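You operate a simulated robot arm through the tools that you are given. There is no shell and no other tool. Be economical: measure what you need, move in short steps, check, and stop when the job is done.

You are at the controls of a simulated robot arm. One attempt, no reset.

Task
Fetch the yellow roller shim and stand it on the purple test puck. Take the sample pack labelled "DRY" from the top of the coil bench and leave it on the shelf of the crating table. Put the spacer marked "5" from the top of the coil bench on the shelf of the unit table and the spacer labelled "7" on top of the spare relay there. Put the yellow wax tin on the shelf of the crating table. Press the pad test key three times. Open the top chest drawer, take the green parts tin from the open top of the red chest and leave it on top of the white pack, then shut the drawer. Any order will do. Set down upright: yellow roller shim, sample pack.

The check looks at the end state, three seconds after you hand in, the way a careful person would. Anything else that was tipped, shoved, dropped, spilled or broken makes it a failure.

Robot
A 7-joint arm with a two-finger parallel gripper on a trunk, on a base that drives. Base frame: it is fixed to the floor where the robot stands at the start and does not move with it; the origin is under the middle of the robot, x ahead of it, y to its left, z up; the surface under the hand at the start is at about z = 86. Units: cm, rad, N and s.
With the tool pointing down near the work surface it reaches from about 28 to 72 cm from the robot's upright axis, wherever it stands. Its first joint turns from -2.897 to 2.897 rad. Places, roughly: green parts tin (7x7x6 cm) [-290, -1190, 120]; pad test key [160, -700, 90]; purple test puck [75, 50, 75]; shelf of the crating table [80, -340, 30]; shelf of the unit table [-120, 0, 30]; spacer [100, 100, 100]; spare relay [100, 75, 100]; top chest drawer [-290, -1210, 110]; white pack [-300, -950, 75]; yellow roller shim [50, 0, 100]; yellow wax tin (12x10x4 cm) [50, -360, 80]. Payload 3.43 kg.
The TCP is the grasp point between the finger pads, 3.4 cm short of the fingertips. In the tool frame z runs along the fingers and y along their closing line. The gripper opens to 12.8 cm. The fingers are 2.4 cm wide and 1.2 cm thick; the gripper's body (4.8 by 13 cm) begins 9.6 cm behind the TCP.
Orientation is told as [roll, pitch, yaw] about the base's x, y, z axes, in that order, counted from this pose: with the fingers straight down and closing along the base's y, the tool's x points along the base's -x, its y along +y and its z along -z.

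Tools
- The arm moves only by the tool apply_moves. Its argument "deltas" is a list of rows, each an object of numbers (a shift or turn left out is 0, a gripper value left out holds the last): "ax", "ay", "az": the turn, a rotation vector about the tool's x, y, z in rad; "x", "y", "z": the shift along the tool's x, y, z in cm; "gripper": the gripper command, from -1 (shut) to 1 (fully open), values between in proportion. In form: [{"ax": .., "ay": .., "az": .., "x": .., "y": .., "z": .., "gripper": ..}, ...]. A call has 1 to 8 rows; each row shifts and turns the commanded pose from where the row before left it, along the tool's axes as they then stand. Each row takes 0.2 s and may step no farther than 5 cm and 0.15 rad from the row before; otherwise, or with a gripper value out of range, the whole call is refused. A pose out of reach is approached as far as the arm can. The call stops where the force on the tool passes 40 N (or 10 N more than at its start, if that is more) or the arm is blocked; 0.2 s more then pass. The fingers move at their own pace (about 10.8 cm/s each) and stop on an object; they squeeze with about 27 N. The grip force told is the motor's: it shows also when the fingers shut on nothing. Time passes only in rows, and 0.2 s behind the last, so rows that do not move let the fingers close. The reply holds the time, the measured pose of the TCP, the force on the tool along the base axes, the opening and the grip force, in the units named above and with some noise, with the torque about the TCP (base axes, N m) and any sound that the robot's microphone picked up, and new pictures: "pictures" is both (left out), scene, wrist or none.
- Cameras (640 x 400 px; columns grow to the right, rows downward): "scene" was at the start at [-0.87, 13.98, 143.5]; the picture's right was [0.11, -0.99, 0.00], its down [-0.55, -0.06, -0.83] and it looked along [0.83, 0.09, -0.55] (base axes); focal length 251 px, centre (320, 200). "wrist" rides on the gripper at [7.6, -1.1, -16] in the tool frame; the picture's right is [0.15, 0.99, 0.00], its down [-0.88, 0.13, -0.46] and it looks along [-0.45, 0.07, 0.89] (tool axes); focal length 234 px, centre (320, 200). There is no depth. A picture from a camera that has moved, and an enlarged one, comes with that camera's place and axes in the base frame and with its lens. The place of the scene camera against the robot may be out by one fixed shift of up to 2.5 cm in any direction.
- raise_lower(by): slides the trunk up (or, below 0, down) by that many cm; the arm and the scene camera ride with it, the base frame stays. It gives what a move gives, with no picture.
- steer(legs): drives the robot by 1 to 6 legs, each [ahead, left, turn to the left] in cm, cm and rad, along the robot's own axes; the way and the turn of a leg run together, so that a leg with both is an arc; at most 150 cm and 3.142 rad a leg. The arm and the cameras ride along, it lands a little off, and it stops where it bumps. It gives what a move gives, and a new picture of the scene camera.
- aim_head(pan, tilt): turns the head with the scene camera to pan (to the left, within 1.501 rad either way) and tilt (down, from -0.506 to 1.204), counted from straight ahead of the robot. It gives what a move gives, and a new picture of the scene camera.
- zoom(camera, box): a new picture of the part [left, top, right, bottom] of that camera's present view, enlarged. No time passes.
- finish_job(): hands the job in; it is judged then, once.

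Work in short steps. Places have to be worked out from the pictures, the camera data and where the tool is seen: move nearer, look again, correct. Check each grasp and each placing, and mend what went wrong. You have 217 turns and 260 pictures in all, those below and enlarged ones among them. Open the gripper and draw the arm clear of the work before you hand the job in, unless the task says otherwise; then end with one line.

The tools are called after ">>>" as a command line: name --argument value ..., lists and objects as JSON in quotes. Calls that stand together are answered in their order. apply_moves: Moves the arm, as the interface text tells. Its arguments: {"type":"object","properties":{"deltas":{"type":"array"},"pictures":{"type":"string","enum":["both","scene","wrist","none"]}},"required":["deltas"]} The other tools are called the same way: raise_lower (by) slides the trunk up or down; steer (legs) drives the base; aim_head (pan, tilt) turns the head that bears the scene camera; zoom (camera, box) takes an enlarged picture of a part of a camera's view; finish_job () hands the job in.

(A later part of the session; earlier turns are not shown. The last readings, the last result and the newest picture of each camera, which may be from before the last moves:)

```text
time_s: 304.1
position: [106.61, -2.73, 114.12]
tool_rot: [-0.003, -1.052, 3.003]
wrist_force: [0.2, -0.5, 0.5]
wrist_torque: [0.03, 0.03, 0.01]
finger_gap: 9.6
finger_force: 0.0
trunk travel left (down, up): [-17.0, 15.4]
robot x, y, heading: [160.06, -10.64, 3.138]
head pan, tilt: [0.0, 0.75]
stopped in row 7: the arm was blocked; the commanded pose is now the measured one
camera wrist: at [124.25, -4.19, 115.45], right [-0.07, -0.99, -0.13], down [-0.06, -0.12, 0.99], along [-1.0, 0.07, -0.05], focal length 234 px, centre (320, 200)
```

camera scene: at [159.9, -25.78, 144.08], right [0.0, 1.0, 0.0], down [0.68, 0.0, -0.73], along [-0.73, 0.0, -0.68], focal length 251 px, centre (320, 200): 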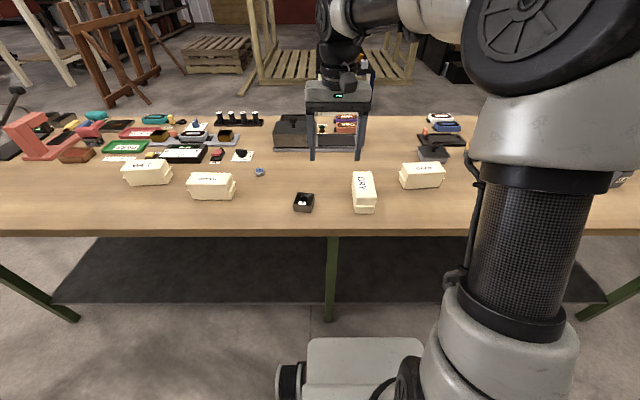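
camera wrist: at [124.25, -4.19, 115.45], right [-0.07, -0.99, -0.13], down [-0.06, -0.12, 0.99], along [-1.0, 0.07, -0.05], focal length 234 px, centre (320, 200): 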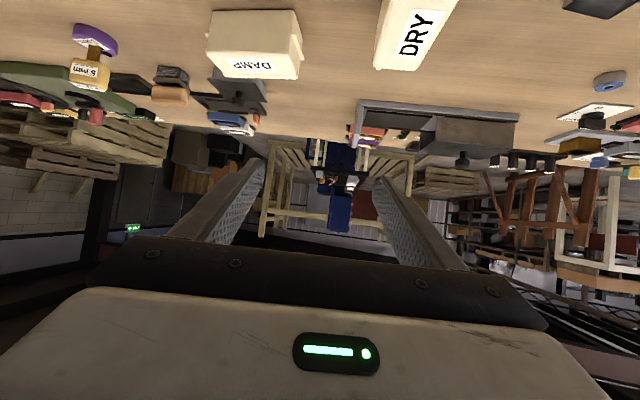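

It's blocked when folded that close and high; the earlier tilts worked with the hand 57–65 cm ahead. I'll extend forward, then fix the yaw.

>>> apply_moves --deltas '[{"x": -1.5, "z": 2.6}, {"x": -1.5, "z": 2.6}, {"x": -1.5, "z": 2.6}, {"ax": -0.12, "az": -0.07}, {"y": 2.5}, {"y": 2.5}]' --pictures "scene"

```text
time_s: 305.5
position: [97.71, -6.56, 114.18]
tool_rot: [-0.004, -1.05, -3.138]
wrist_force: [0.0, 0.9, 0.3]
wrist_torque: [-0.01, 0.01, 0.03]
finger_gap: 9.59
finger_force: 0.0
trunk travel left (down, up): [-17.0, 15.4]
robot x, y, heading: [160.05, -10.36, 3.138]
head pan, tilt: [0.0, 0.75]
camera scene: at [159.87, -25.79, 144.08], right [0.0, 1.0, 0.0], down [0.68, 0.0, -0.73], along [-0.73, 0.0, -0.68], focal length 251 px, centre (320, 200)
```

scene: 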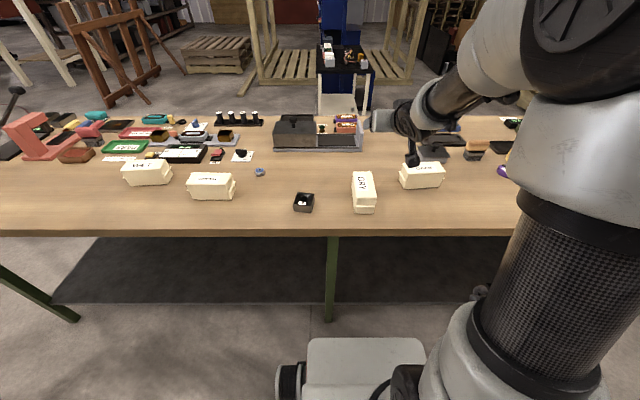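

That works. Now centre on the pack and descend.

>>> apply_moves --deltas '[{"y": 3.55}, {"x": 3.96, "z": 1.13}, {"x": 3.46, "z": 2.0}, {"x": 3.46, "z": 2.0}, {"x": 3.46, "z": 2.0}]' --pictures "wrist"

```text
time_s: 306.7
position: [98.51, -9.98, 98.26]
tool_rot: [-0.005, -1.052, -3.139]
wrist_force: [0.0, 1.0, 0.3]
wrist_torque: [-0.03, 0.0, -0.01]
finger_gap: 9.59
finger_force: 0.1
trunk travel left (down, up): [-17.0, 15.4]
robot x, y, heading: [159.9, -11.11, 3.14]
head pan, tilt: [0.0, 0.75]
camera wrist: at [116.19, -8.92, 99.56], right [0.07, -0.99, -0.13], down [-0.04, -0.13, 0.99], along [-1.0, -0.07, -0.05], focal length 234 px, centre (320, 200)
```

wrist: 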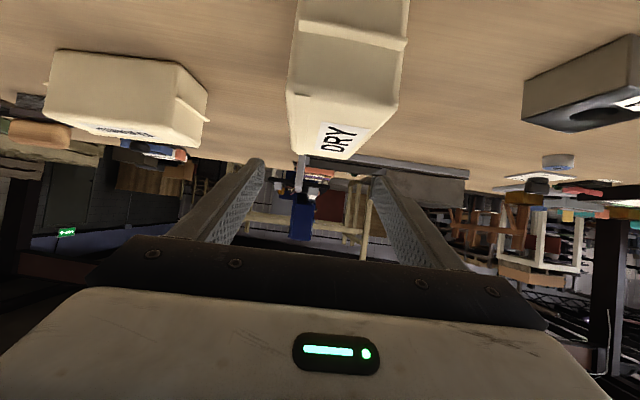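

Lined up. Descend to z ≈ 89.3 and grasp.

>>> apply_moves --deltas '[{"x": 3.46, "z": 2.0}, {"x": 3.0, "z": 1.73}, {"x": 1.3, "z": 0.75}, {}, {"gripper": -1}, {}, {}]' --pictures "wrist"

```text
time_s: 308.3
position: [98.57, -10.08, 89.24]
tool_rot: [-0.005, -1.051, -3.138]
wrist_force: [-1.2, -0.8, 0.1]
wrist_torque: [-0.12, 0.27, -0.05]
finger_gap: 6.79
finger_force: 27.0
trunk travel left (down, up): [-17.0, 15.4]
robot x, y, heading: [159.86, -10.86, 3.137]
head pan, tilt: [0.0, 0.75]
camera wrist: at [116.21, -8.96, 90.49], right [0.07, -0.99, -0.13], down [-0.04, -0.13, 0.99], along [-1.0, -0.07, -0.05], focal length 234 px, centre (320, 200)
```

wrist: 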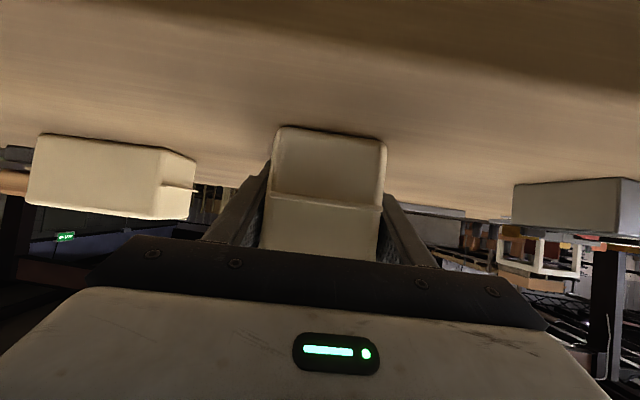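

Gripped at the tilt. Lift and carry it to the crating table through the gap.

>>> apply_moves --deltas '[{"x": -3.46, "z": -2.0}, {"x": -3.46, "z": -2.0}, {"x": -3.46, "z": -2.0}]' --pictures "none"

>>> steer --legs '[[-6, 0, 0], [0, 103, 0], [0, 103, 0]]'

>>> steer --legs '[[105, 0, 0], [105, 0, 0], [0, 0, 1.57], [0, 0, 1.57]]'

```text
time_s: 309.1
position: [98.64, -10.27, 101.02]
tool_rot: [-0.005, -1.048, -3.139]
wrist_force: [-0.5, 0.5, -4.7]
wrist_torque: [-0.01, -0.03, 0.01]
finger_gap: 6.78
finger_force: 26.8
trunk travel left (down, up): [-17.0, 15.4]
robot x, y, heading: [159.99, -10.96, 3.141]
head pan, tilt: [0.0, 0.75]
```

```text
time_s: 329.7
position: [102.8, -216.01, 101.16]
tool_rot: [-0.004, -1.053, 3.131]
wrist_force: [0.2, -0.2, -4.7]
wrist_torque: [-0.02, -0.09, -0.02]
finger_gap: 6.81
finger_force: 27.0
trunk travel left (down, up): [-17.0, 15.4]
robot x, y, heading: [164.5, -217.22, 3.129]
head pan, tilt: [0.0, 0.75]
camera scene: at [163.98, -232.49, 144.08], right [0.02, 1.0, 0.0], down [0.68, -0.01, -0.73], along [-0.73, 0.01, -0.68], focal length 251 px, centre (320, 200)
```

scene: 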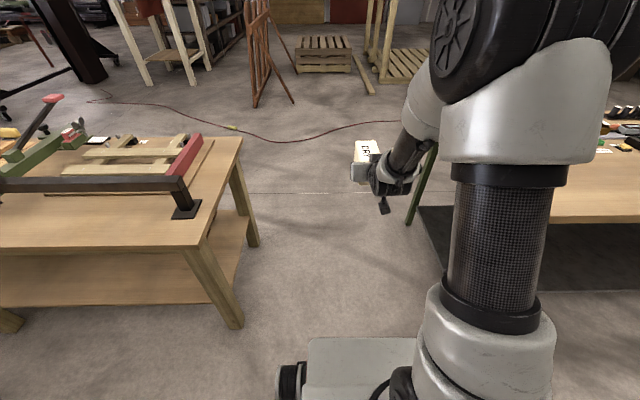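

```text
time_s: 347.8
position: [15.61, -220.62, 100.99]
tool_rot: [-0.003, -1.053, -0.091]
wrist_force: [0.1, -1.0, -4.1]
wrist_torque: [0.0, 0.07, 0.01]
finger_gap: 6.79
finger_force: 27.3
trunk travel left (down, up): [-17.0, 15.4]
robot x, y, heading: [-45.71, -213.77, -0.094]
head pan, tilt: [0.0, 0.75]
camera scene: at [-45.49, -201.2, 144.08], right [-0.1, -1.0, 0.0], down [-0.68, 0.07, -0.73], along [0.73, -0.07, -0.68], focal length 251 px, centre (320, 200)
```

scene: 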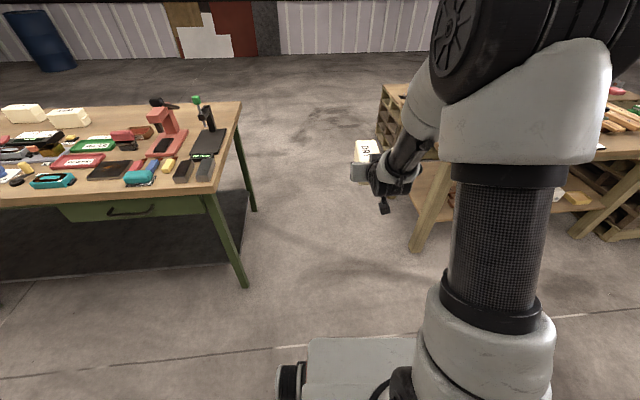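

Straighten heading and strafe right to the gap between the clamps and white box (y ≈ -342), then lower the trunk.

>>> steer --legs '[[0, 0, 0.094], [0, -64, 0], [0, -63, 0]]'

>>> raise_lower --by -17

>>> apply_moves --deltas '[{"x": 4.3, "z": 2.5}, {"x": 4.3, "z": 2.5}, {"x": 4.3, "z": 2.5}, {"x": 4.3, "z": 2.5}, {"x": 4.3, "z": 2.5}, {"x": 4.3, "z": 2.5}, {"x": 4.3, "z": 2.5}, {"x": 1.5, "z": 0.87}]' --pictures "both"

```text
time_s: 360.9
position: [14.05, -341.07, 101.01]
tool_rot: [-0.005, -1.051, -0.008]
wrist_force: [0.7, -0.1, -3.5]
wrist_torque: [-0.01, 0.07, 0.01]
finger_gap: 6.8
finger_force: 26.6
trunk travel left (down, up): [-17.0, 15.4]
robot x, y, heading: [-47.37, -339.7, -0.016]
head pan, tilt: [0.0, 0.75]
camera scene: at [-48.38, -326.62, 144.08], right [-0.02, -1.0, 0.0], down [-0.68, 0.01, -0.73], along [0.73, -0.01, -0.68], focal length 251 px, centre (320, 200)
```

scene: 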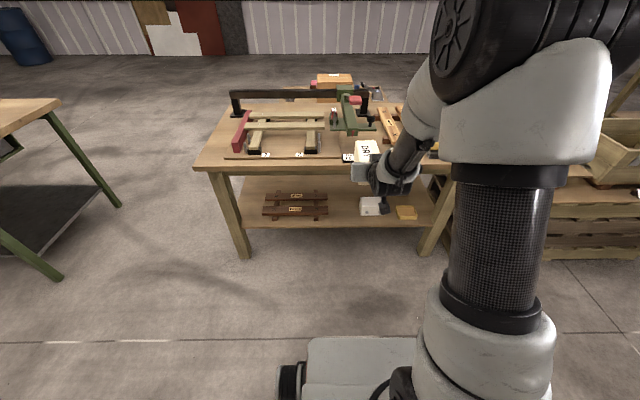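

```text
time_s: 362.8
position: [14.07, -341.05, 84.06]
tool_rot: [-0.005, -1.051, -0.007]
wrist_force: [0.6, -0.5, -4.2]
wrist_torque: [0.02, 0.12, -0.01]
finger_gap: 6.78
finger_force: 27.1
trunk travel left (down, up): [0.0, 32.4]
robot x, y, heading: [-47.44, -339.6, -0.016]
head pan, tilt: [0.0, 0.75]
```

```text
time_s: 364.6
position: [14.33, -341.16, 47.42]
tool_rot: [-0.003, -1.051, -0.012]
wrist_force: [-0.1, 0.5, -3.9]
wrist_torque: [0.02, 0.07, -0.01]
finger_gap: 6.79
finger_force: 27.3
trunk travel left (down, up): [0.0, 32.4]
robot x, y, heading: [-47.38, -339.74, -0.017]
head pan, tilt: [0.0, 0.75]
camera scene: at [-48.4, -326.62, 127.08], right [-0.02, -1.0, 0.0], down [-0.68, 0.01, -0.73], along [0.73, -0.01, -0.68], focal length 251 px, centre (320, 200)
camera wrist: at [-3.26, -341.94, 48.87], right [-0.06, 0.99, -0.13], down [0.04, 0.13, 0.99], along [1.0, 0.05, -0.05], focal length 234 px, centre (320, 200)
```

scene: 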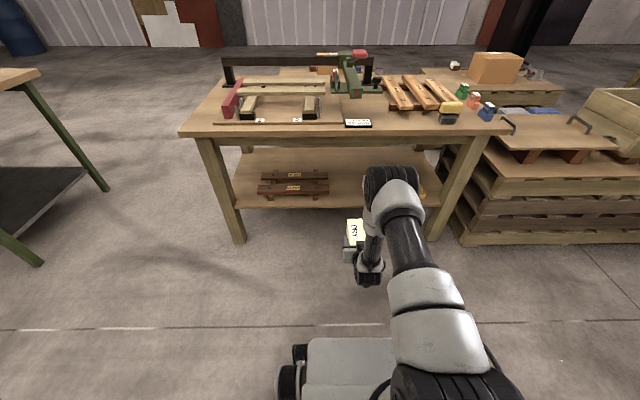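
wrist: 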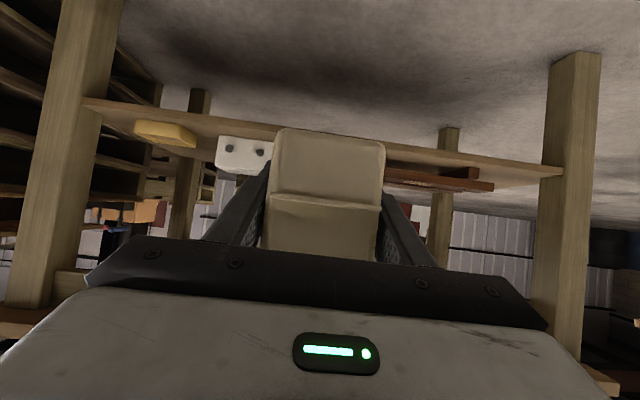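

I'll extend the arm 5 cm (keeps the elbow back from the table edge), then drive in in two stages.

>>> apply_moves --deltas '[{"x": -1.25, "z": 2.17}, {"x": -1.25, "z": 2.17}, {"x": 3.46, "z": 2.0}]' --pictures "none"

>>> steer --legs '[[26, 0, 0.012]]'

>>> zoom --camera "wrist" --box '[0, 0, 640, 400]'

```text
time_s: 365.4
position: [19.24, -341.1, 43.6]
tool_rot: [-0.005, -1.05, -0.009]
wrist_force: [-0.4, -0.3, -3.5]
wrist_torque: [-0.01, 0.1, 0.03]
finger_gap: 6.8
finger_force: 27.1
trunk travel left (down, up): [0.0, 32.4]
robot x, y, heading: [-47.35, -339.76, -0.017]
head pan, tilt: [0.0, 0.75]
```

```text
time_s: 367.3
position: [45.58, -340.18, 43.59]
tool_rot: [-0.005, -1.05, 0.006]
wrist_force: [0.2, 0.2, -4.0]
wrist_torque: [0.05, 0.1, 0.02]
finger_gap: 6.78
finger_force: 27.1
trunk travel left (down, up): [0.0, 32.4]
robot x, y, heading: [-20.92, -339.89, 0.002]
head pan, tilt: [0.0, 0.75]
camera scene: at [-22.2, -326.86, 127.08], right [0.0, -1.0, 0.0], down [-0.68, 0.0, -0.73], along [0.73, 0.0, -0.68], focal length 251 px, centre (320, 200)
```

scene: 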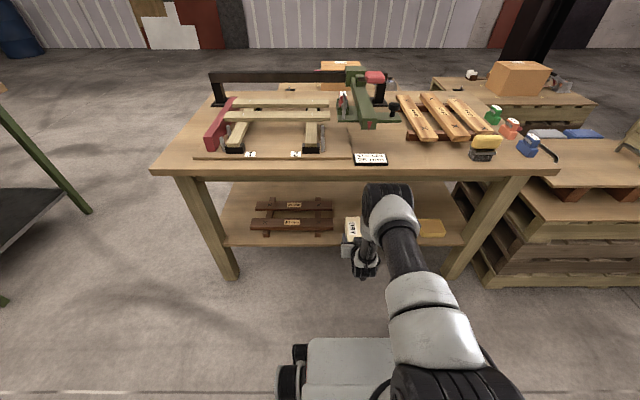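

```text
1.00 times, centred on (320, 200) of wrist (not enlarged: the box is as wide or as high as the picture)
camera zoom: at [27.95, -341.46, 44.97], right [-0.07, 0.99, -0.13], down [0.04, 0.13, 0.99], along [1.0, 0.07, -0.05], focal length 234 px, centre (320, 200)
```

zoom: 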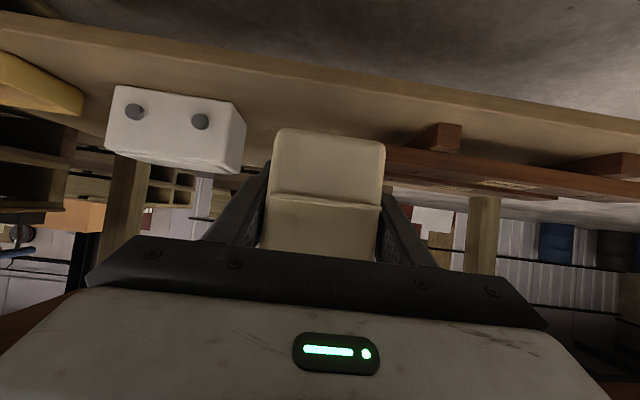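

Gap centre ≈ -341.6; nudge 1.3 cm right, then drive in and lower.

>>> apply_moves --deltas '[{"y": -1.3}]' --pictures "none"

>>> steer --legs '[[13.7, 0, 0]]'

>>> apply_moves --deltas '[{"x": 2.6, "z": 1.5}, {"x": 1.73, "z": 1.0}, {"x": 0.87, "z": 0.5}]' --pictures "wrist"

```text
time_s: 367.7
position: [45.57, -341.74, 43.45]
tool_rot: [-0.007, -1.049, 0.006]
wrist_force: [0.3, 0.1, -5.3]
wrist_torque: [0.02, 0.05, 0.0]
finger_gap: 6.79
finger_force: 26.6
trunk travel left (down, up): [0.0, 32.4]
robot x, y, heading: [-20.58, -339.78, -0.002]
head pan, tilt: [0.0, 0.75]
```

```text
time_s: 369.1
position: [59.18, -341.53, 43.44]
tool_rot: [-0.006, -1.048, 0.006]
wrist_force: [0.4, -0.4, -4.5]
wrist_torque: [0.0, 0.03, 0.02]
finger_gap: 6.78
finger_force: 26.9
trunk travel left (down, up): [0.0, 32.4]
robot x, y, heading: [-7.14, -339.93, 0.005]
head pan, tilt: [0.0, 0.75]
camera scene: at [-8.59, -326.86, 127.08], right [0.0, -1.0, 0.0], down [-0.68, 0.0, -0.73], along [0.73, 0.0, -0.68], focal length 251 px, centre (320, 200)
```

scene: 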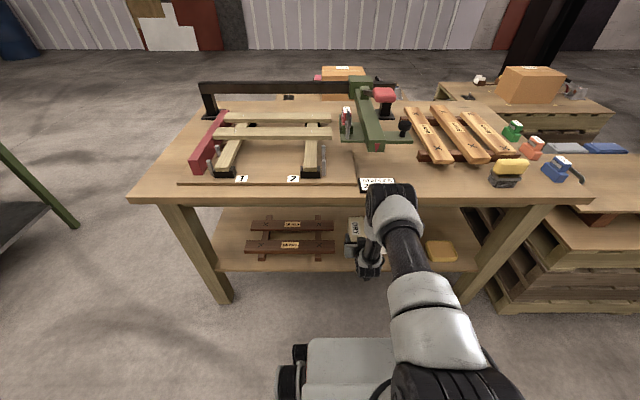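

```text
time_s: 369.9
position: [59.17, -341.51, 37.37]
tool_rot: [-0.005, -1.048, 0.006]
wrist_force: [0.5, 0.1, -4.3]
wrist_torque: [-0.03, 0.09, -0.01]
finger_gap: 6.77
finger_force: 27.5
trunk travel left (down, up): [0.0, 32.4]
robot x, y, heading: [-7.55, -339.72, 0.002]
head pan, tilt: [0.0, 0.75]
camera wrist: at [41.61, -342.66, 38.88], right [-0.08, 0.99, -0.13], down [0.04, 0.13, 0.99], along [1.0, 0.07, -0.05], focal length 234 px, centre (320, 200)
```

wrist: 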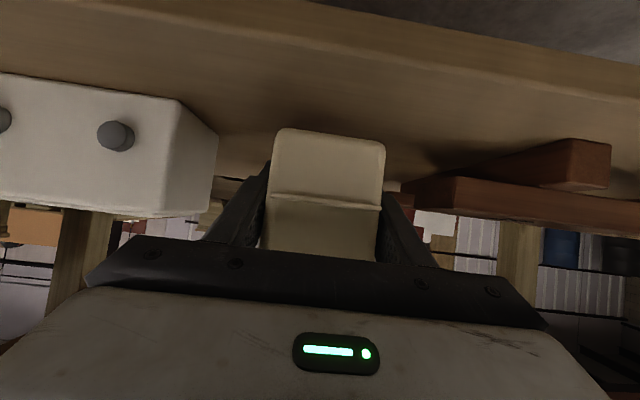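

Clear both sides. Lowering to the shelf.

>>> apply_moves --deltas '[{"x": 1.3, "z": 0.75}, {"x": 0.43, "z": 0.25}, {"x": 0.26, "z": 0.15}, {"x": 0.26, "z": 0.15}, {"x": 0.26, "z": 0.15}]' --pictures "none"

```text
time_s: 371.1
position: [59.47, -341.58, 35.09]
tool_rot: [-0.004, -1.058, 0.004]
wrist_force: [-9.9, 0.4, 23.0]
wrist_torque: [0.73, 0.57, 0.2]
finger_gap: 6.81
finger_force: 26.8
trunk travel left (down, up): [0.0, 32.4]
robot x, y, heading: [-7.45, -339.85, 0.005]
head pan, tilt: [0.0, 0.75]
```

Contact. Relieve, open moderately, and check.

>>> apply_moves --deltas '[{"x": -0.3, "z": -0.17}, {"gripper": 0.2}, {"gripper": 0.4}, {}]' --pictures "wrist"

```text
time_s: 372.1
position: [59.27, -341.66, 35.1]
tool_rot: [-0.006, -1.05, 0.007]
wrist_force: [-0.2, 0.0, -0.1]
wrist_torque: [0.0, -0.04, 0.04]
finger_gap: 8.97
finger_force: 0.1
trunk travel left (down, up): [0.0, 32.4]
robot x, y, heading: [-7.13, -339.95, 0.001]
head pan, tilt: [0.0, 0.75]
camera wrist: at [41.63, -342.67, 36.42], right [-0.08, 0.99, -0.13], down [0.04, 0.13, 0.99], along [1.0, 0.07, -0.05], focal length 234 px, centre (320, 200)
```

wrist: 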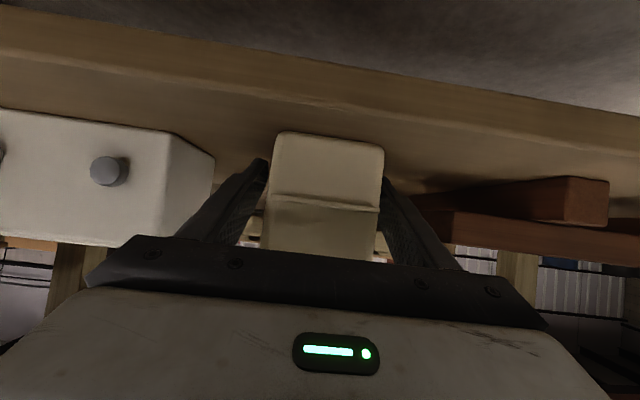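

Released, sitting level. Withdrawing straight back, then raising.

>>> apply_moves --deltas '[{"x": -0.17, "z": -0.1}, {"x": 2.0, "z": -3.46}, {"x": 2.0, "z": -3.46}, {"x": 2.0, "z": -3.46}]' --pictures "wrist"

>>> steer --legs '[[-34, 0, 0]]'

>>> zoom --camera "scene" --box '[200, 130, 480, 290]'

```text
time_s: 373.1
position: [47.38, -341.52, 35.22]
tool_rot: [-0.007, -1.051, 0.01]
wrist_force: [1.4, 0.8, 0.4]
wrist_torque: [0.01, 0.01, -0.02]
finger_gap: 8.96
finger_force: 0.0
trunk travel left (down, up): [0.0, 32.4]
robot x, y, heading: [-7.13, -339.97, 0.002]
head pan, tilt: [0.0, 0.75]
camera wrist: at [29.73, -342.73, 36.62], right [-0.08, 0.99, -0.13], down [0.04, 0.13, 0.99], along [1.0, 0.07, -0.05], focal length 234 px, centre (320, 200)
```

wrist: 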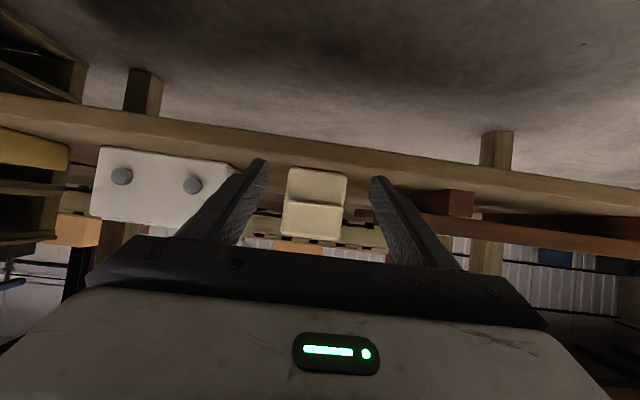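

```text
time_s: 375.3
position: [13.64, -341.55, 35.14]
tool_rot: [-0.004, -1.05, 0.01]
wrist_force: [0.4, 0.4, 0.0]
wrist_torque: [-0.02, 0.0, 0.0]
finger_gap: 8.95
finger_force: 0.0
trunk travel left (down, up): [0.0, 32.4]
robot x, y, heading: [-40.95, -339.72, 0.003]
head pan, tilt: [0.0, 0.75]
camera scene: at [-42.32, -326.9, 127.08], right [0.0, -1.0, 0.0], down [-0.68, 0.0, -0.73], along [0.73, 0.0, -0.68], focal length 251 px, centre (320, 200)
```

scene: 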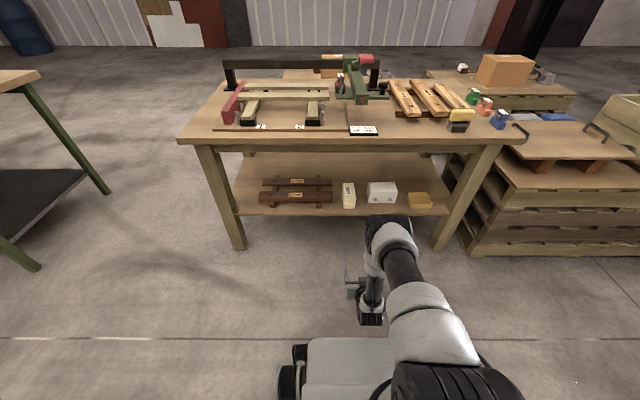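

```text
2.29 times, centred on (340, 210) of scene
camera zoom: at [-42.32, -326.9, 127.08], right [0.0, -1.0, 0.0], down [-0.68, 0.0, -0.73], along [0.73, 0.0, -0.68], focal length 573 px, centre (274, 177)
```

zoom: 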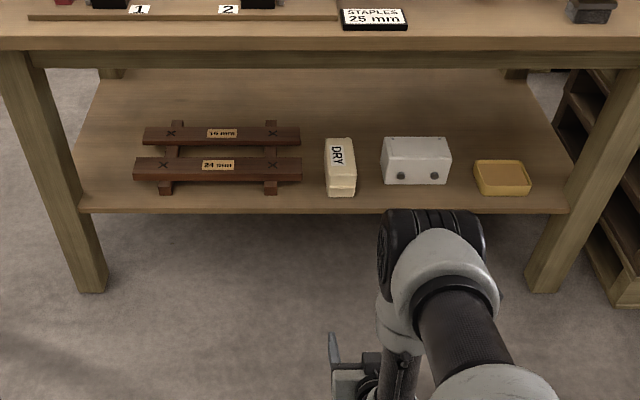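

DRY and the tin are both properly on the shelf. Now raise the arm and trunk, make the tool vertical, and head to the pad test key near (160, -700).

>>> apply_moves --deltas '[{"x": -4.3, "z": -2.5}, {"x": -4.3, "z": -2.5}, {"x": -4.3, "z": -2.5}, {"x": -4.3, "z": -2.5}, {"x": -4.3, "z": -2.5}, {"x": -4.3, "z": -2.5}, {"x": -4.3, "z": -2.5}, {"x": -4.3, "z": -2.5}]' --pictures "none"

>>> raise_lower --by 17

>>> apply_moves --deltas '[{"ay": 0.15, "x": -3.46, "z": -2.0}, {"ay": 0.15}, {"ay": 0.15}, {"ay": 0.15}, {"ay": 0.15}, {"ay": 0.15}, {"ay": 0.15}]' --pictures "none"

>>> aim_head --pan -1.2 --tilt 0.3

```text
time_s: 377.1
position: [13.35, -341.56, 74.89]
tool_rot: [-0.003, -1.048, 0.008]
wrist_force: [0.7, -0.8, -0.4]
wrist_torque: [-0.02, -0.07, 0.0]
finger_gap: 8.94
finger_force: 0.0
trunk travel left (down, up): [0.0, 32.4]
robot x, y, heading: [-40.88, -339.7, 0.005]
head pan, tilt: [0.0, 0.75]
```

```text
time_s: 379.0
position: [13.38, -341.51, 91.89]
tool_rot: [-0.003, -1.049, 0.009]
wrist_force: [-0.3, -0.1, -0.9]
wrist_torque: [-0.01, 0.02, -0.02]
finger_gap: 8.96
finger_force: 0.0
trunk travel left (down, up): [-17.0, 15.4]
robot x, y, heading: [-40.99, -339.84, 0.0]
head pan, tilt: [0.0, 0.75]
```

```text
time_s: 380.6
position: [13.33, -341.5, 95.88]
tool_rot: [-0.002, 0.002, 0.003]
wrist_force: [-0.7, -0.6, 0.8]
wrist_torque: [0.02, -0.02, -0.01]
finger_gap: 8.96
finger_force: 0.0
trunk travel left (down, up): [-17.0, 15.4]
robot x, y, heading: [-40.55, -339.61, 0.002]
head pan, tilt: [0.0, 0.75]
```

```text
time_s: 382.0
position: [13.27, -341.52, 95.85]
tool_rot: [-0.004, -0.003, 0.004]
wrist_force: [0.4, 0.7, -0.4]
wrist_torque: [0.04, -0.01, 0.03]
finger_gap: 8.95
finger_force: 0.3
trunk travel left (down, up): [-17.0, 15.4]
robot x, y, heading: [-40.93, -340.11, 0.004]
head pan, tilt: [-1.201, 0.3]
camera scene: at [-47.22, -335.61, 148.11], right [-0.93, -0.36, 0.0], down [-0.11, 0.28, -0.96], along [0.35, -0.89, -0.3], focal length 251 px, centre (320, 200)
```

scene: 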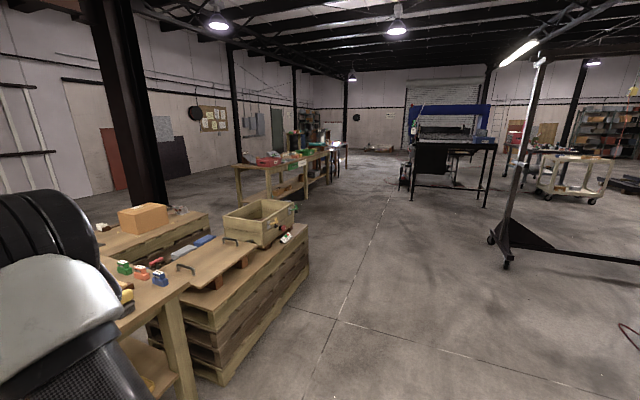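

Next table is ahead-left. Turn to face -y and drive down the aisle.

>>> steer --legs '[[-8, 0, -1.571], [110, 0, 0], [130, 0, 0]]'

>>> aim_head --pan 0.9 --tilt 0.35

```text
time_s: 397.6
position: [-40.94, -627.78, 95.92]
tool_rot: [-0.005, -0.001, -1.546]
wrist_force: [-0.9, -0.8, 0.2]
wrist_torque: [0.0, 0.01, 0.02]
finger_gap: 8.97
finger_force: 0.0
trunk travel left (down, up): [-17.0, 15.4]
robot x, y, heading: [-40.18, -573.47, -1.546]
head pan, tilt: [-1.201, 0.3]
camera scene: at [-36.06, -568.76, 148.12], right [-0.38, 0.92, 0.0], down [0.27, 0.11, -0.96], along [-0.88, -0.37, -0.3], focal length 251 px, centre (320, 200)
```

scene: 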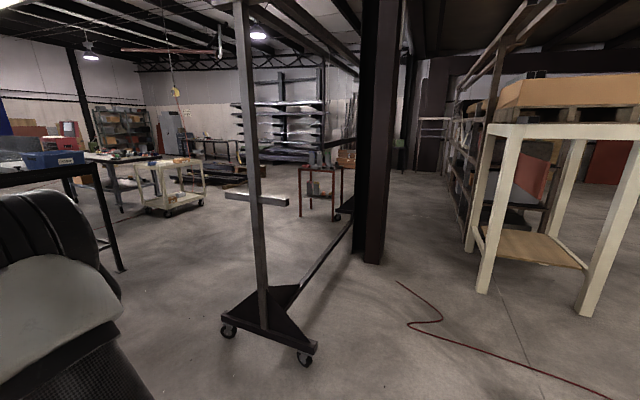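

```text
time_s: 399.6
position: [-40.89, -627.74, 95.84]
tool_rot: [-0.002, 0.0, -1.547]
wrist_force: [0.3, 0.3, 0.0]
wrist_torque: [0.02, 0.03, -0.01]
finger_gap: 8.97
finger_force: 0.1
trunk travel left (down, up): [-17.0, 15.4]
robot x, y, heading: [-40.46, -573.63, -1.551]
head pan, tilt: [0.901, 0.351]
camera scene: at [-20.01, -570.8, 147.64], right [-0.6, -0.8, 0.0], down [-0.27, 0.21, -0.94], along [0.75, -0.57, -0.34], focal length 251 px, centre (320, 200)
```

scene: 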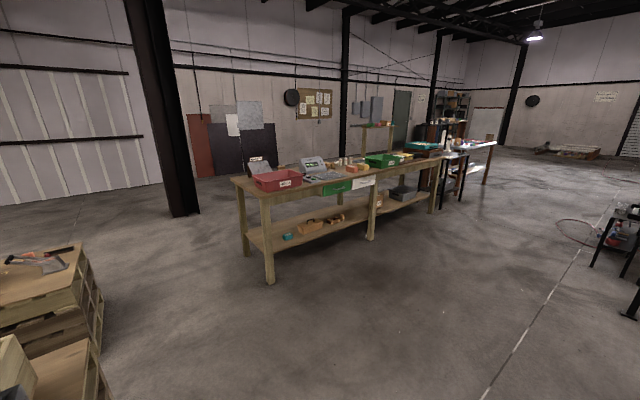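

The bench front is at x ≈ 156, starting at y ≈ -645. Zooming in to find the pad test key.

>>> zoom --camera "scene" --box '[220, 130, 420, 230]'

```text
3.20 times, centred on (320, 180) of scene
camera zoom: at [-20.01, -570.8, 147.64], right [-0.6, -0.8, 0.0], down [-0.27, 0.21, -0.94], along [0.75, -0.57, -0.34], focal length 803 px, centre (320, 264)
```

zoom: 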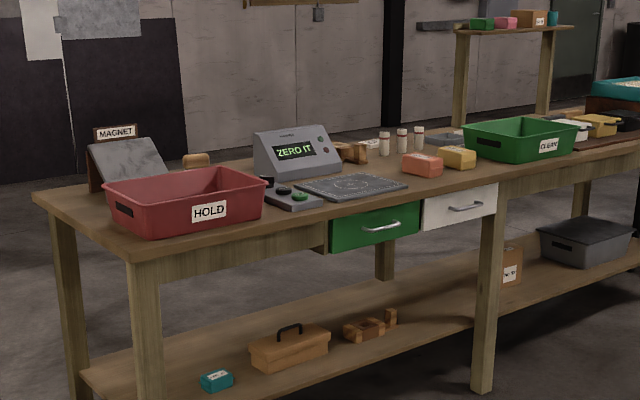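

Driving closer to face that bench at y ≈ -700, with the hand raised.

>>> apply_moves --deltas '[{"z": -5}, {"z": -5}, {"z": -5}, {"z": -3}]' --pictures "none"

>>> steer --legs '[[127, 0, 0], [0, 0, 1.55], [123, 0, 0]]'

>>> aim_head --pan 0.0 --tilt 0.6

```text
time_s: 400.6
position: [-40.72, -627.68, 113.79]
tool_rot: [-0.001, 0.0, -1.547]
wrist_force: [-0.5, 0.3, -0.1]
wrist_torque: [0.01, -0.02, 0.02]
finger_gap: 8.94
finger_force: 0.1
trunk travel left (down, up): [-17.0, 15.4]
robot x, y, heading: [-40.66, -573.58, -1.55]
head pan, tilt: [0.901, 0.351]
```

```text
time_s: 416.6
position: [139.0, -700.12, 113.71]
tool_rot: [-0.003, -0.001, 0.013]
wrist_force: [-0.7, -0.8, 0.7]
wrist_torque: [0.01, -0.04, -0.04]
finger_gap: 8.99
finger_force: 0.1
trunk travel left (down, up): [-17.0, 15.4]
robot x, y, heading: [85.02, -699.16, 0.01]
head pan, tilt: [0.901, 0.351]
camera scene: at [80.7, -679.03, 147.64], right [0.79, -0.61, 0.0], down [-0.21, -0.27, -0.94], along [0.57, 0.74, -0.34], focal length 251 px, centre (320, 200)
```

scene: 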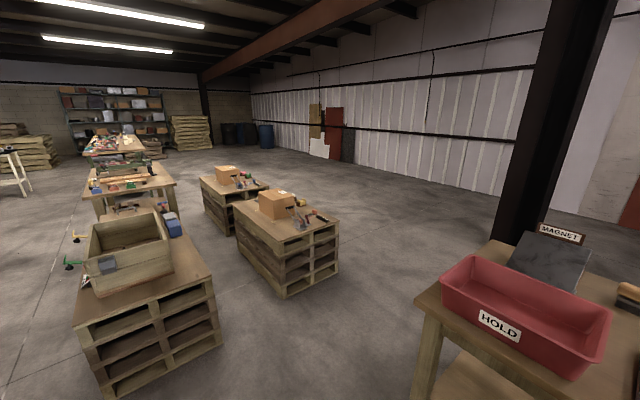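

```text
time_s: 417.8
position: [139.1, -700.14, 113.79]
tool_rot: [-0.003, 0.0, 0.014]
wrist_force: [0.0, 0.8, -0.3]
wrist_torque: [0.01, -0.01, 0.0]
finger_gap: 8.95
finger_force: 0.1
trunk travel left (down, up): [-17.0, 15.4]
robot x, y, heading: [85.03, -699.41, 0.012]
head pan, tilt: [0.0, 0.6]
camera scene: at [83.84, -686.29, 145.37], right [0.01, -1.0, 0.0], down [-0.56, -0.01, -0.83], along [0.83, 0.01, -0.56], focal length 251 px, centre (320, 200)
```

scene: 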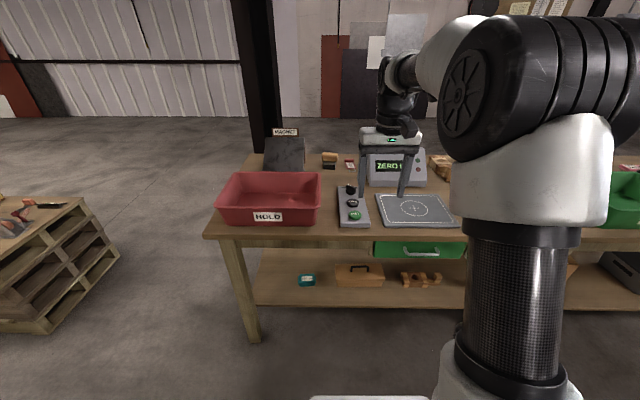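

>>> zoom --camera "scene" --box '[320, 170, 420, 240]'

>>> zoom --camera "wrist" --box '[160, 0, 480, 200]'

```text
5.71 times, centred on (370, 205) of scene
camera zoom: at [83.84, -686.29, 145.37], right [0.01, -1.0, 0.0], down [-0.56, -0.01, -0.83], along [0.83, 0.01, -0.56], focal length 1433 px, centre (34, 171)
```

zoom: 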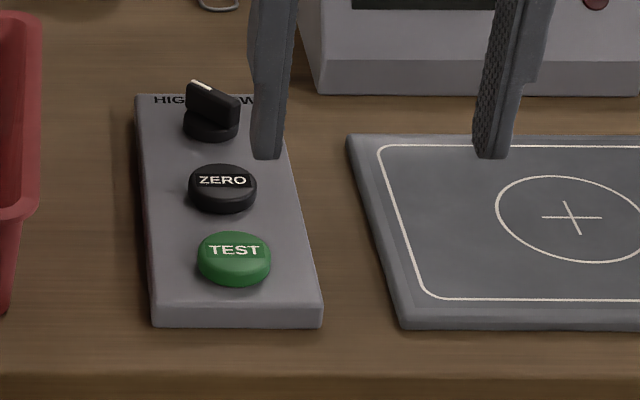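

```text
2.00 times, centred on (320, 100) of wrist
camera zoom: at [131.51, -701.29, 129.78], right [-0.16, 0.99, 0.0], down [0.88, 0.14, 0.46], along [0.45, 0.07, -0.89], focal length 468 px, centre (320, 400)
```

zoom: 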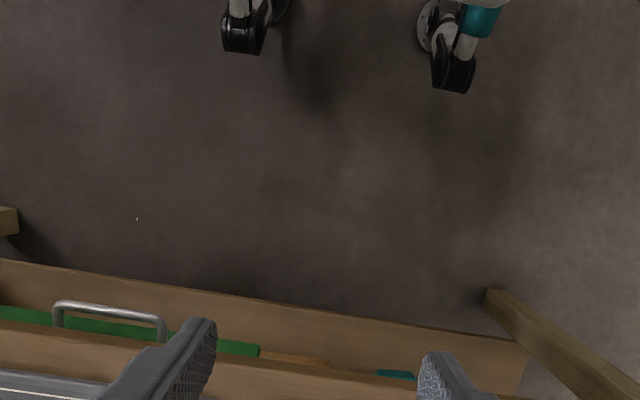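

The green TEST button is near (156, -697). Drive 10 cm closer, close the fingers, and look from above.

>>> steer --legs '[[10, 0, -0.01]]'

>>> apply_moves --deltas '[{"gripper": -1, "y": 2}, {}, {}]' --pictures "wrist"

```text
time_s: 418.9
position: [148.78, -700.53, 113.74]
tool_rot: [-0.004, 0.0, 0.003]
wrist_force: [0.4, 0.5, -0.1]
wrist_torque: [0.01, 0.0, 0.04]
finger_gap: 8.96
finger_force: 0.1
trunk travel left (down, up): [-17.0, 15.4]
robot x, y, heading: [94.36, -699.45, 0.003]
head pan, tilt: [0.0, 0.6]
camera scene: at [93.79, -686.22, 145.37], right [0.0, -1.0, 0.0], down [-0.57, 0.0, -0.82], along [0.82, 0.0, -0.57], focal length 251 px, centre (320, 200)
```

scene: 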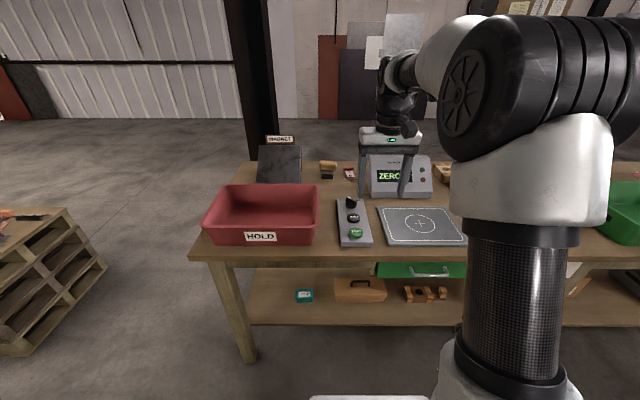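

```text
time_s: 419.7
position: [148.87, -698.6, 113.85]
tool_rot: [-0.004, 0.0, 0.002]
wrist_force: [-0.3, -0.5, 0.0]
wrist_torque: [-0.02, -0.03, 0.0]
finger_gap: 0.01
finger_force: 27.0
trunk travel left (down, up): [-17.0, 15.4]
robot x, y, heading: [94.94, -699.57, -0.002]
head pan, tilt: [0.0, 0.6]
camera wrist: at [141.29, -699.72, 129.86], right [-0.15, 0.99, 0.0], down [0.88, 0.14, 0.46], along [0.45, 0.07, -0.89], focal length 234 px, centre (320, 200)
```

wrist: 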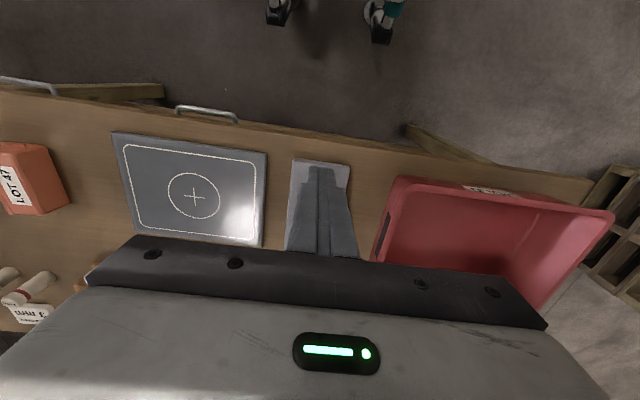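

The closed fingers hide the key. I'll move over it with the fingers open to locate it accurately.

>>> apply_moves --deltas '[{"gripper": 1, "x": -4}, {"x": -3.5, "y": 1}, {"z": 4}]' --pictures "wrist"

>>> zoom --camera "wrist" --box '[240, 80, 400, 220]'

```text
time_s: 420.5
position: [156.13, -697.52, 109.72]
tool_rot: [-0.004, 0.002, 0.003]
wrist_force: [0.5, -0.2, -0.6]
wrist_torque: [-0.03, 0.0, 0.0]
finger_gap: 12.79
finger_force: 0.0
trunk travel left (down, up): [-17.0, 15.4]
robot x, y, heading: [94.69, -699.25, 0.004]
head pan, tilt: [0.0, 0.6]
camera wrist: at [148.69, -698.65, 125.66], right [-0.15, 0.99, 0.0], down [0.88, 0.14, 0.46], along [0.45, 0.07, -0.89], focal length 234 px, centre (320, 200)
```

wrist: 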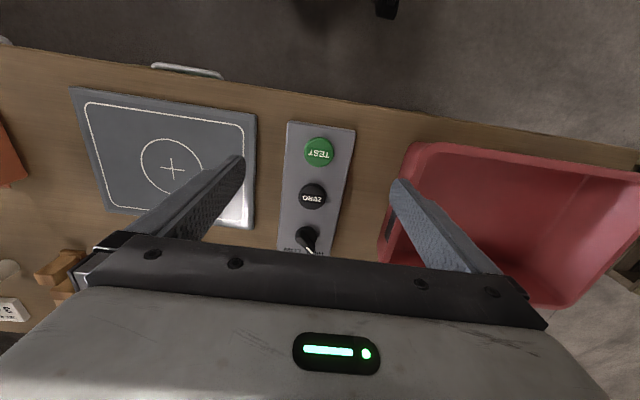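

```text
2.86 times, centred on (320, 150) of wrist
camera zoom: at [148.69, -698.65, 125.66], right [-0.15, 0.99, 0.0], down [0.88, 0.14, 0.46], along [0.45, 0.07, -0.89], focal length 669 px, centre (320, 343)
```

zoom: 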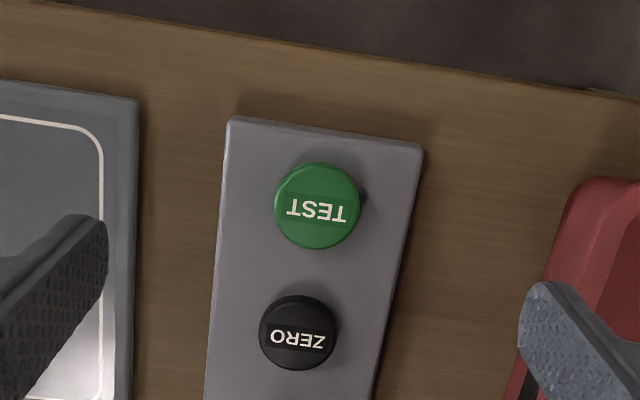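

TEST is at about (157.9, -697.4). Close the fingers and come down just above it.

>>> apply_moves --deltas '[{"gripper": -1, "x": -1.75, "y": 0.1}, {}, {"z": 4}, {"z": 4}, {"z": 3}, {"z": 1}]' --pictures "scene"

>>> zoom --camera "scene" --box '[310, 150, 470, 250]'

```text
time_s: 421.9
position: [158.16, -697.68, 97.72]
tool_rot: [-0.002, 0.001, 0.002]
wrist_force: [-0.7, 0.8, 0.0]
wrist_torque: [0.04, -0.01, 0.02]
finger_gap: 0.01
finger_force: 27.3
trunk travel left (down, up): [-17.0, 15.4]
robot x, y, heading: [94.51, -698.82, 0.001]
head pan, tilt: [0.0, 0.6]
camera scene: at [93.79, -686.22, 145.37], right [0.0, -1.0, 0.0], down [-0.56, 0.0, -0.83], along [0.83, 0.0, -0.56], focal length 251 px, centre (320, 200)
```

scene: 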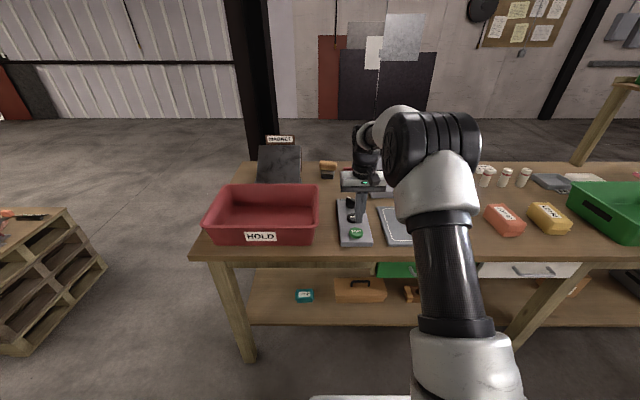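

```text
4.00 times, centred on (390, 200) of scene
camera zoom: at [93.79, -686.22, 145.37], right [0.0, -1.0, 0.0], down [-0.56, 0.0, -0.83], along [0.83, 0.0, -0.56], focal length 1003 px, centre (40, 200)
```

zoom: 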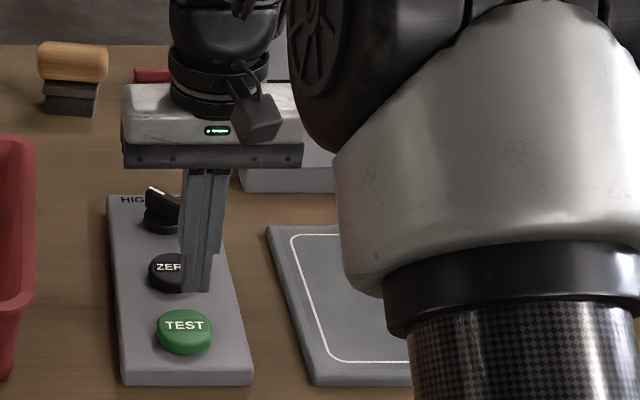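

Relative to the key, the tip looks about 0.7 cm too far right and about 1 cm too far; I'll nudge it and press down gently.

>>> apply_moves --deltas '[{"x": 0.9, "y": 0.55}, {"z": 0.8}, {"z": 0.4}, {"z": 0.3}, {"z": 0.3}]' --pictures "none"

>>> zoom --camera "scene" --box '[310, 170, 430, 250]'

```text
time_s: 423.1
position: [157.24, -696.93, 95.97]
tool_rot: [-0.004, 0.0, 0.003]
wrist_force: [-0.2, 0.8, -0.3]
wrist_torque: [0.0, 0.02, 0.01]
finger_gap: 0.0
finger_force: 27.0
trunk travel left (down, up): [-17.0, 15.4]
robot x, y, heading: [94.75, -699.45, 0.002]
head pan, tilt: [0.0, 0.6]
```

```text
5.00 times, centred on (370, 210) of scene
camera zoom: at [93.78, -686.22, 145.37], right [0.0, -1.0, 0.0], down [-0.56, 0.0, -0.83], along [0.83, 0.0, -0.56], focal length 1254 px, centre (70, 150)
```

zoom: 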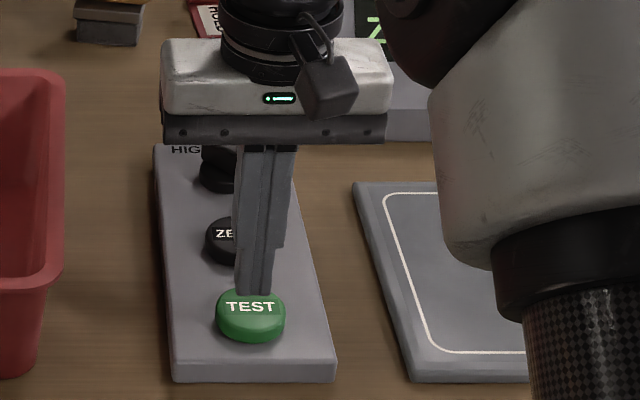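

Close. Shift 0.7 cm nearer and press in small steps until the click.

>>> apply_moves --deltas '[{"x": 0.7}, {"z": 0.3}, {"z": 0.2}, {"z": 0.2}, {"z": 0.2}, {"z": 0.2}]' --pictures "none"

```text
time_s: 424.5
position: [156.51, -696.95, 94.73]
tool_rot: [-0.004, 0.002, 0.005]
wrist_force: [0.4, 0.1, 0.5]
wrist_torque: [0.02, -0.01, 0.01]
finger_gap: 0.0
finger_force: 26.8
trunk travel left (down, up): [-17.0, 15.4]
robot x, y, heading: [94.76, -699.1, 0.002]
head pan, tilt: [0.0, 0.6]
```

>>> apply_moves --deltas '[{"z": 0.2}, {"z": 0.2}, {"z": 0.2}, {"z": 0.2}]' --pictures "none"

>>> zoom --camera "scene" --box '[310, 170, 430, 250]'

```text
time_s: 425.5
position: [156.56, -696.83, 93.94]
tool_rot: [-0.004, 0.0, 0.004]
wrist_force: [0.7, -0.7, -0.5]
wrist_torque: [0.02, -0.04, 0.0]
finger_gap: 0.0
finger_force: 26.7
trunk travel left (down, up): [-17.0, 15.4]
robot x, y, heading: [94.79, -698.93, 0.002]
head pan, tilt: [0.0, 0.6]
```

```text
5.00 times, centred on (370, 210) of scene
camera zoom: at [93.78, -686.22, 145.37], right [0.0, -1.0, 0.0], down [-0.56, 0.0, -0.83], along [0.83, 0.0, -0.56], focal length 1254 px, centre (70, 150)
```

zoom: 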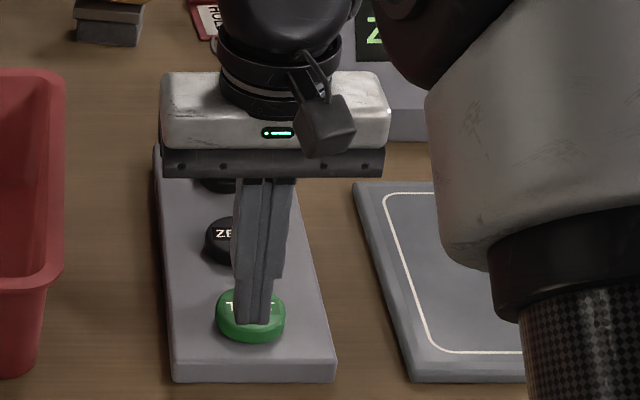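

The key top is lower than assumed (below z ≈ 90.5), so the correct x is about 158.1. Rise slightly, shift back, and press.

>>> apply_moves --deltas '[{"z": -0.6}, {"x": -1.6}, {"z": 0.6}, {"z": 0.2}, {"z": 0.2}, {"z": 0.2}]' --pictures "none"

>>> zoom --camera "scene" --box '[310, 170, 430, 250]'

```text
time_s: 426.9
position: [158.06, -696.93, 93.3]
tool_rot: [-0.004, -0.001, 0.003]
wrist_force: [0.3, -0.1, 0.2]
wrist_torque: [0.01, -0.01, -0.01]
finger_gap: 0.0
finger_force: 27.4
trunk travel left (down, up): [-17.0, 15.4]
robot x, y, heading: [95.02, -699.25, -0.0]
head pan, tilt: [0.0, 0.6]
```

```text
5.00 times, centred on (370, 210) of scene
camera zoom: at [93.78, -686.22, 145.37], right [0.0, -1.0, 0.0], down [-0.56, 0.0, -0.83], along [0.83, 0.0, -0.56], focal length 1254 px, centre (70, 150)
```

zoom: 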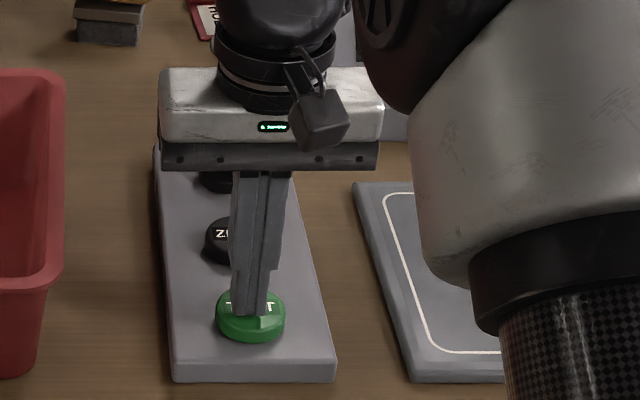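

Tip is right above the key. Continue pressing in fine steps.

>>> apply_moves --deltas '[{"z": 0.15}, {"z": 0.15}, {"z": 0.15}]' --pictures "none"

```text
time_s: 427.7
position: [158.01, -696.89, 92.87]
tool_rot: [-0.004, -0.002, 0.004]
wrist_force: [0.0, 0.1, -0.1]
wrist_torque: [0.01, 0.0, 0.02]
finger_gap: 0.0
finger_force: 26.9
trunk travel left (down, up): [-17.0, 15.4]
robot x, y, heading: [94.51, -698.91, 0.001]
head pan, tilt: [0.0, 0.6]
```

>>> apply_moves --deltas '[{"z": 0.15}, {"z": 0.15}, {"z": 0.15}, {"z": 0.15}]' --pictures "none"

>>> zoom --camera "scene" --box '[310, 170, 430, 250]'

```text
time_s: 428.7
position: [158.05, -697.08, 92.61]
tool_rot: [-0.004, -0.001, 0.002]
wrist_force: [-1.1, 0.2, 6.2]
wrist_torque: [0.0, 0.04, 0.01]
finger_gap: 0.02
finger_force: 27.0
trunk travel left (down, up): [-17.0, 15.4]
robot x, y, heading: [94.63, -699.39, 0.0]
head pan, tilt: [0.0, 0.6]
heard: click
```

```text
5.00 times, centred on (370, 210) of scene
camera zoom: at [93.73, -686.22, 145.38], right [0.0, -1.0, 0.0], down [-0.56, 0.0, -0.83], along [0.83, 0.0, -0.56], focal length 1254 px, centre (70, 150)
```

zoom: 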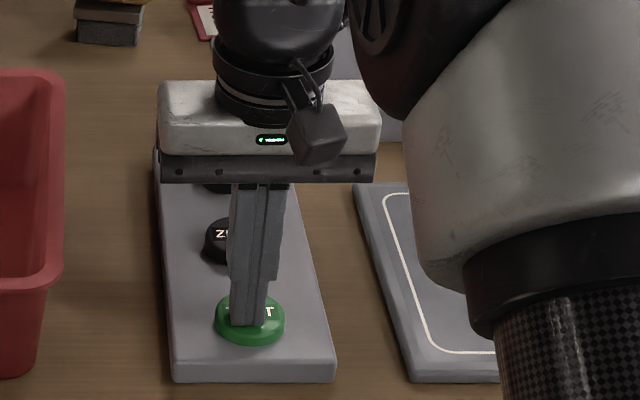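

First click heard. Release and press again, one cycle per call.

>>> apply_moves --deltas '[{"z": -0.8}, {"z": -0.4}, {}, {"z": 0.5}, {"z": 0.3}, {"z": 0.2}, {"z": 0.2}, {}]' --pictures "none"

```text
time_s: 430.5
position: [158.06, -696.91, 92.5]
tool_rot: [-0.003, -0.002, 0.003]
wrist_force: [-1.8, 0.4, 9.1]
wrist_torque: [0.02, 0.06, 0.03]
finger_gap: 0.0
finger_force: 27.3
trunk travel left (down, up): [-17.0, 15.4]
robot x, y, heading: [94.37, -699.29, 0.001]
head pan, tilt: [0.0, 0.6]
heard: click
```

Second click. Third press, then lift away.

>>> apply_moves --deltas '[{"z": -0.8}, {"z": -0.4}, {}, {"z": 0.5}, {"z": 0.3}, {"z": 0.2}, {"z": 0.2}, {}]' --pictures "none"

```text
time_s: 432.3
position: [158.08, -696.99, 92.57]
tool_rot: [-0.002, -0.003, 0.005]
wrist_force: [0.2, -1.1, 7.0]
wrist_torque: [-0.03, 0.02, -0.04]
finger_gap: 0.0
finger_force: 26.9
trunk travel left (down, up): [-17.0, 15.4]
robot x, y, heading: [94.57, -699.17, 0.002]
head pan, tilt: [0.0, 0.6]
heard: click
```

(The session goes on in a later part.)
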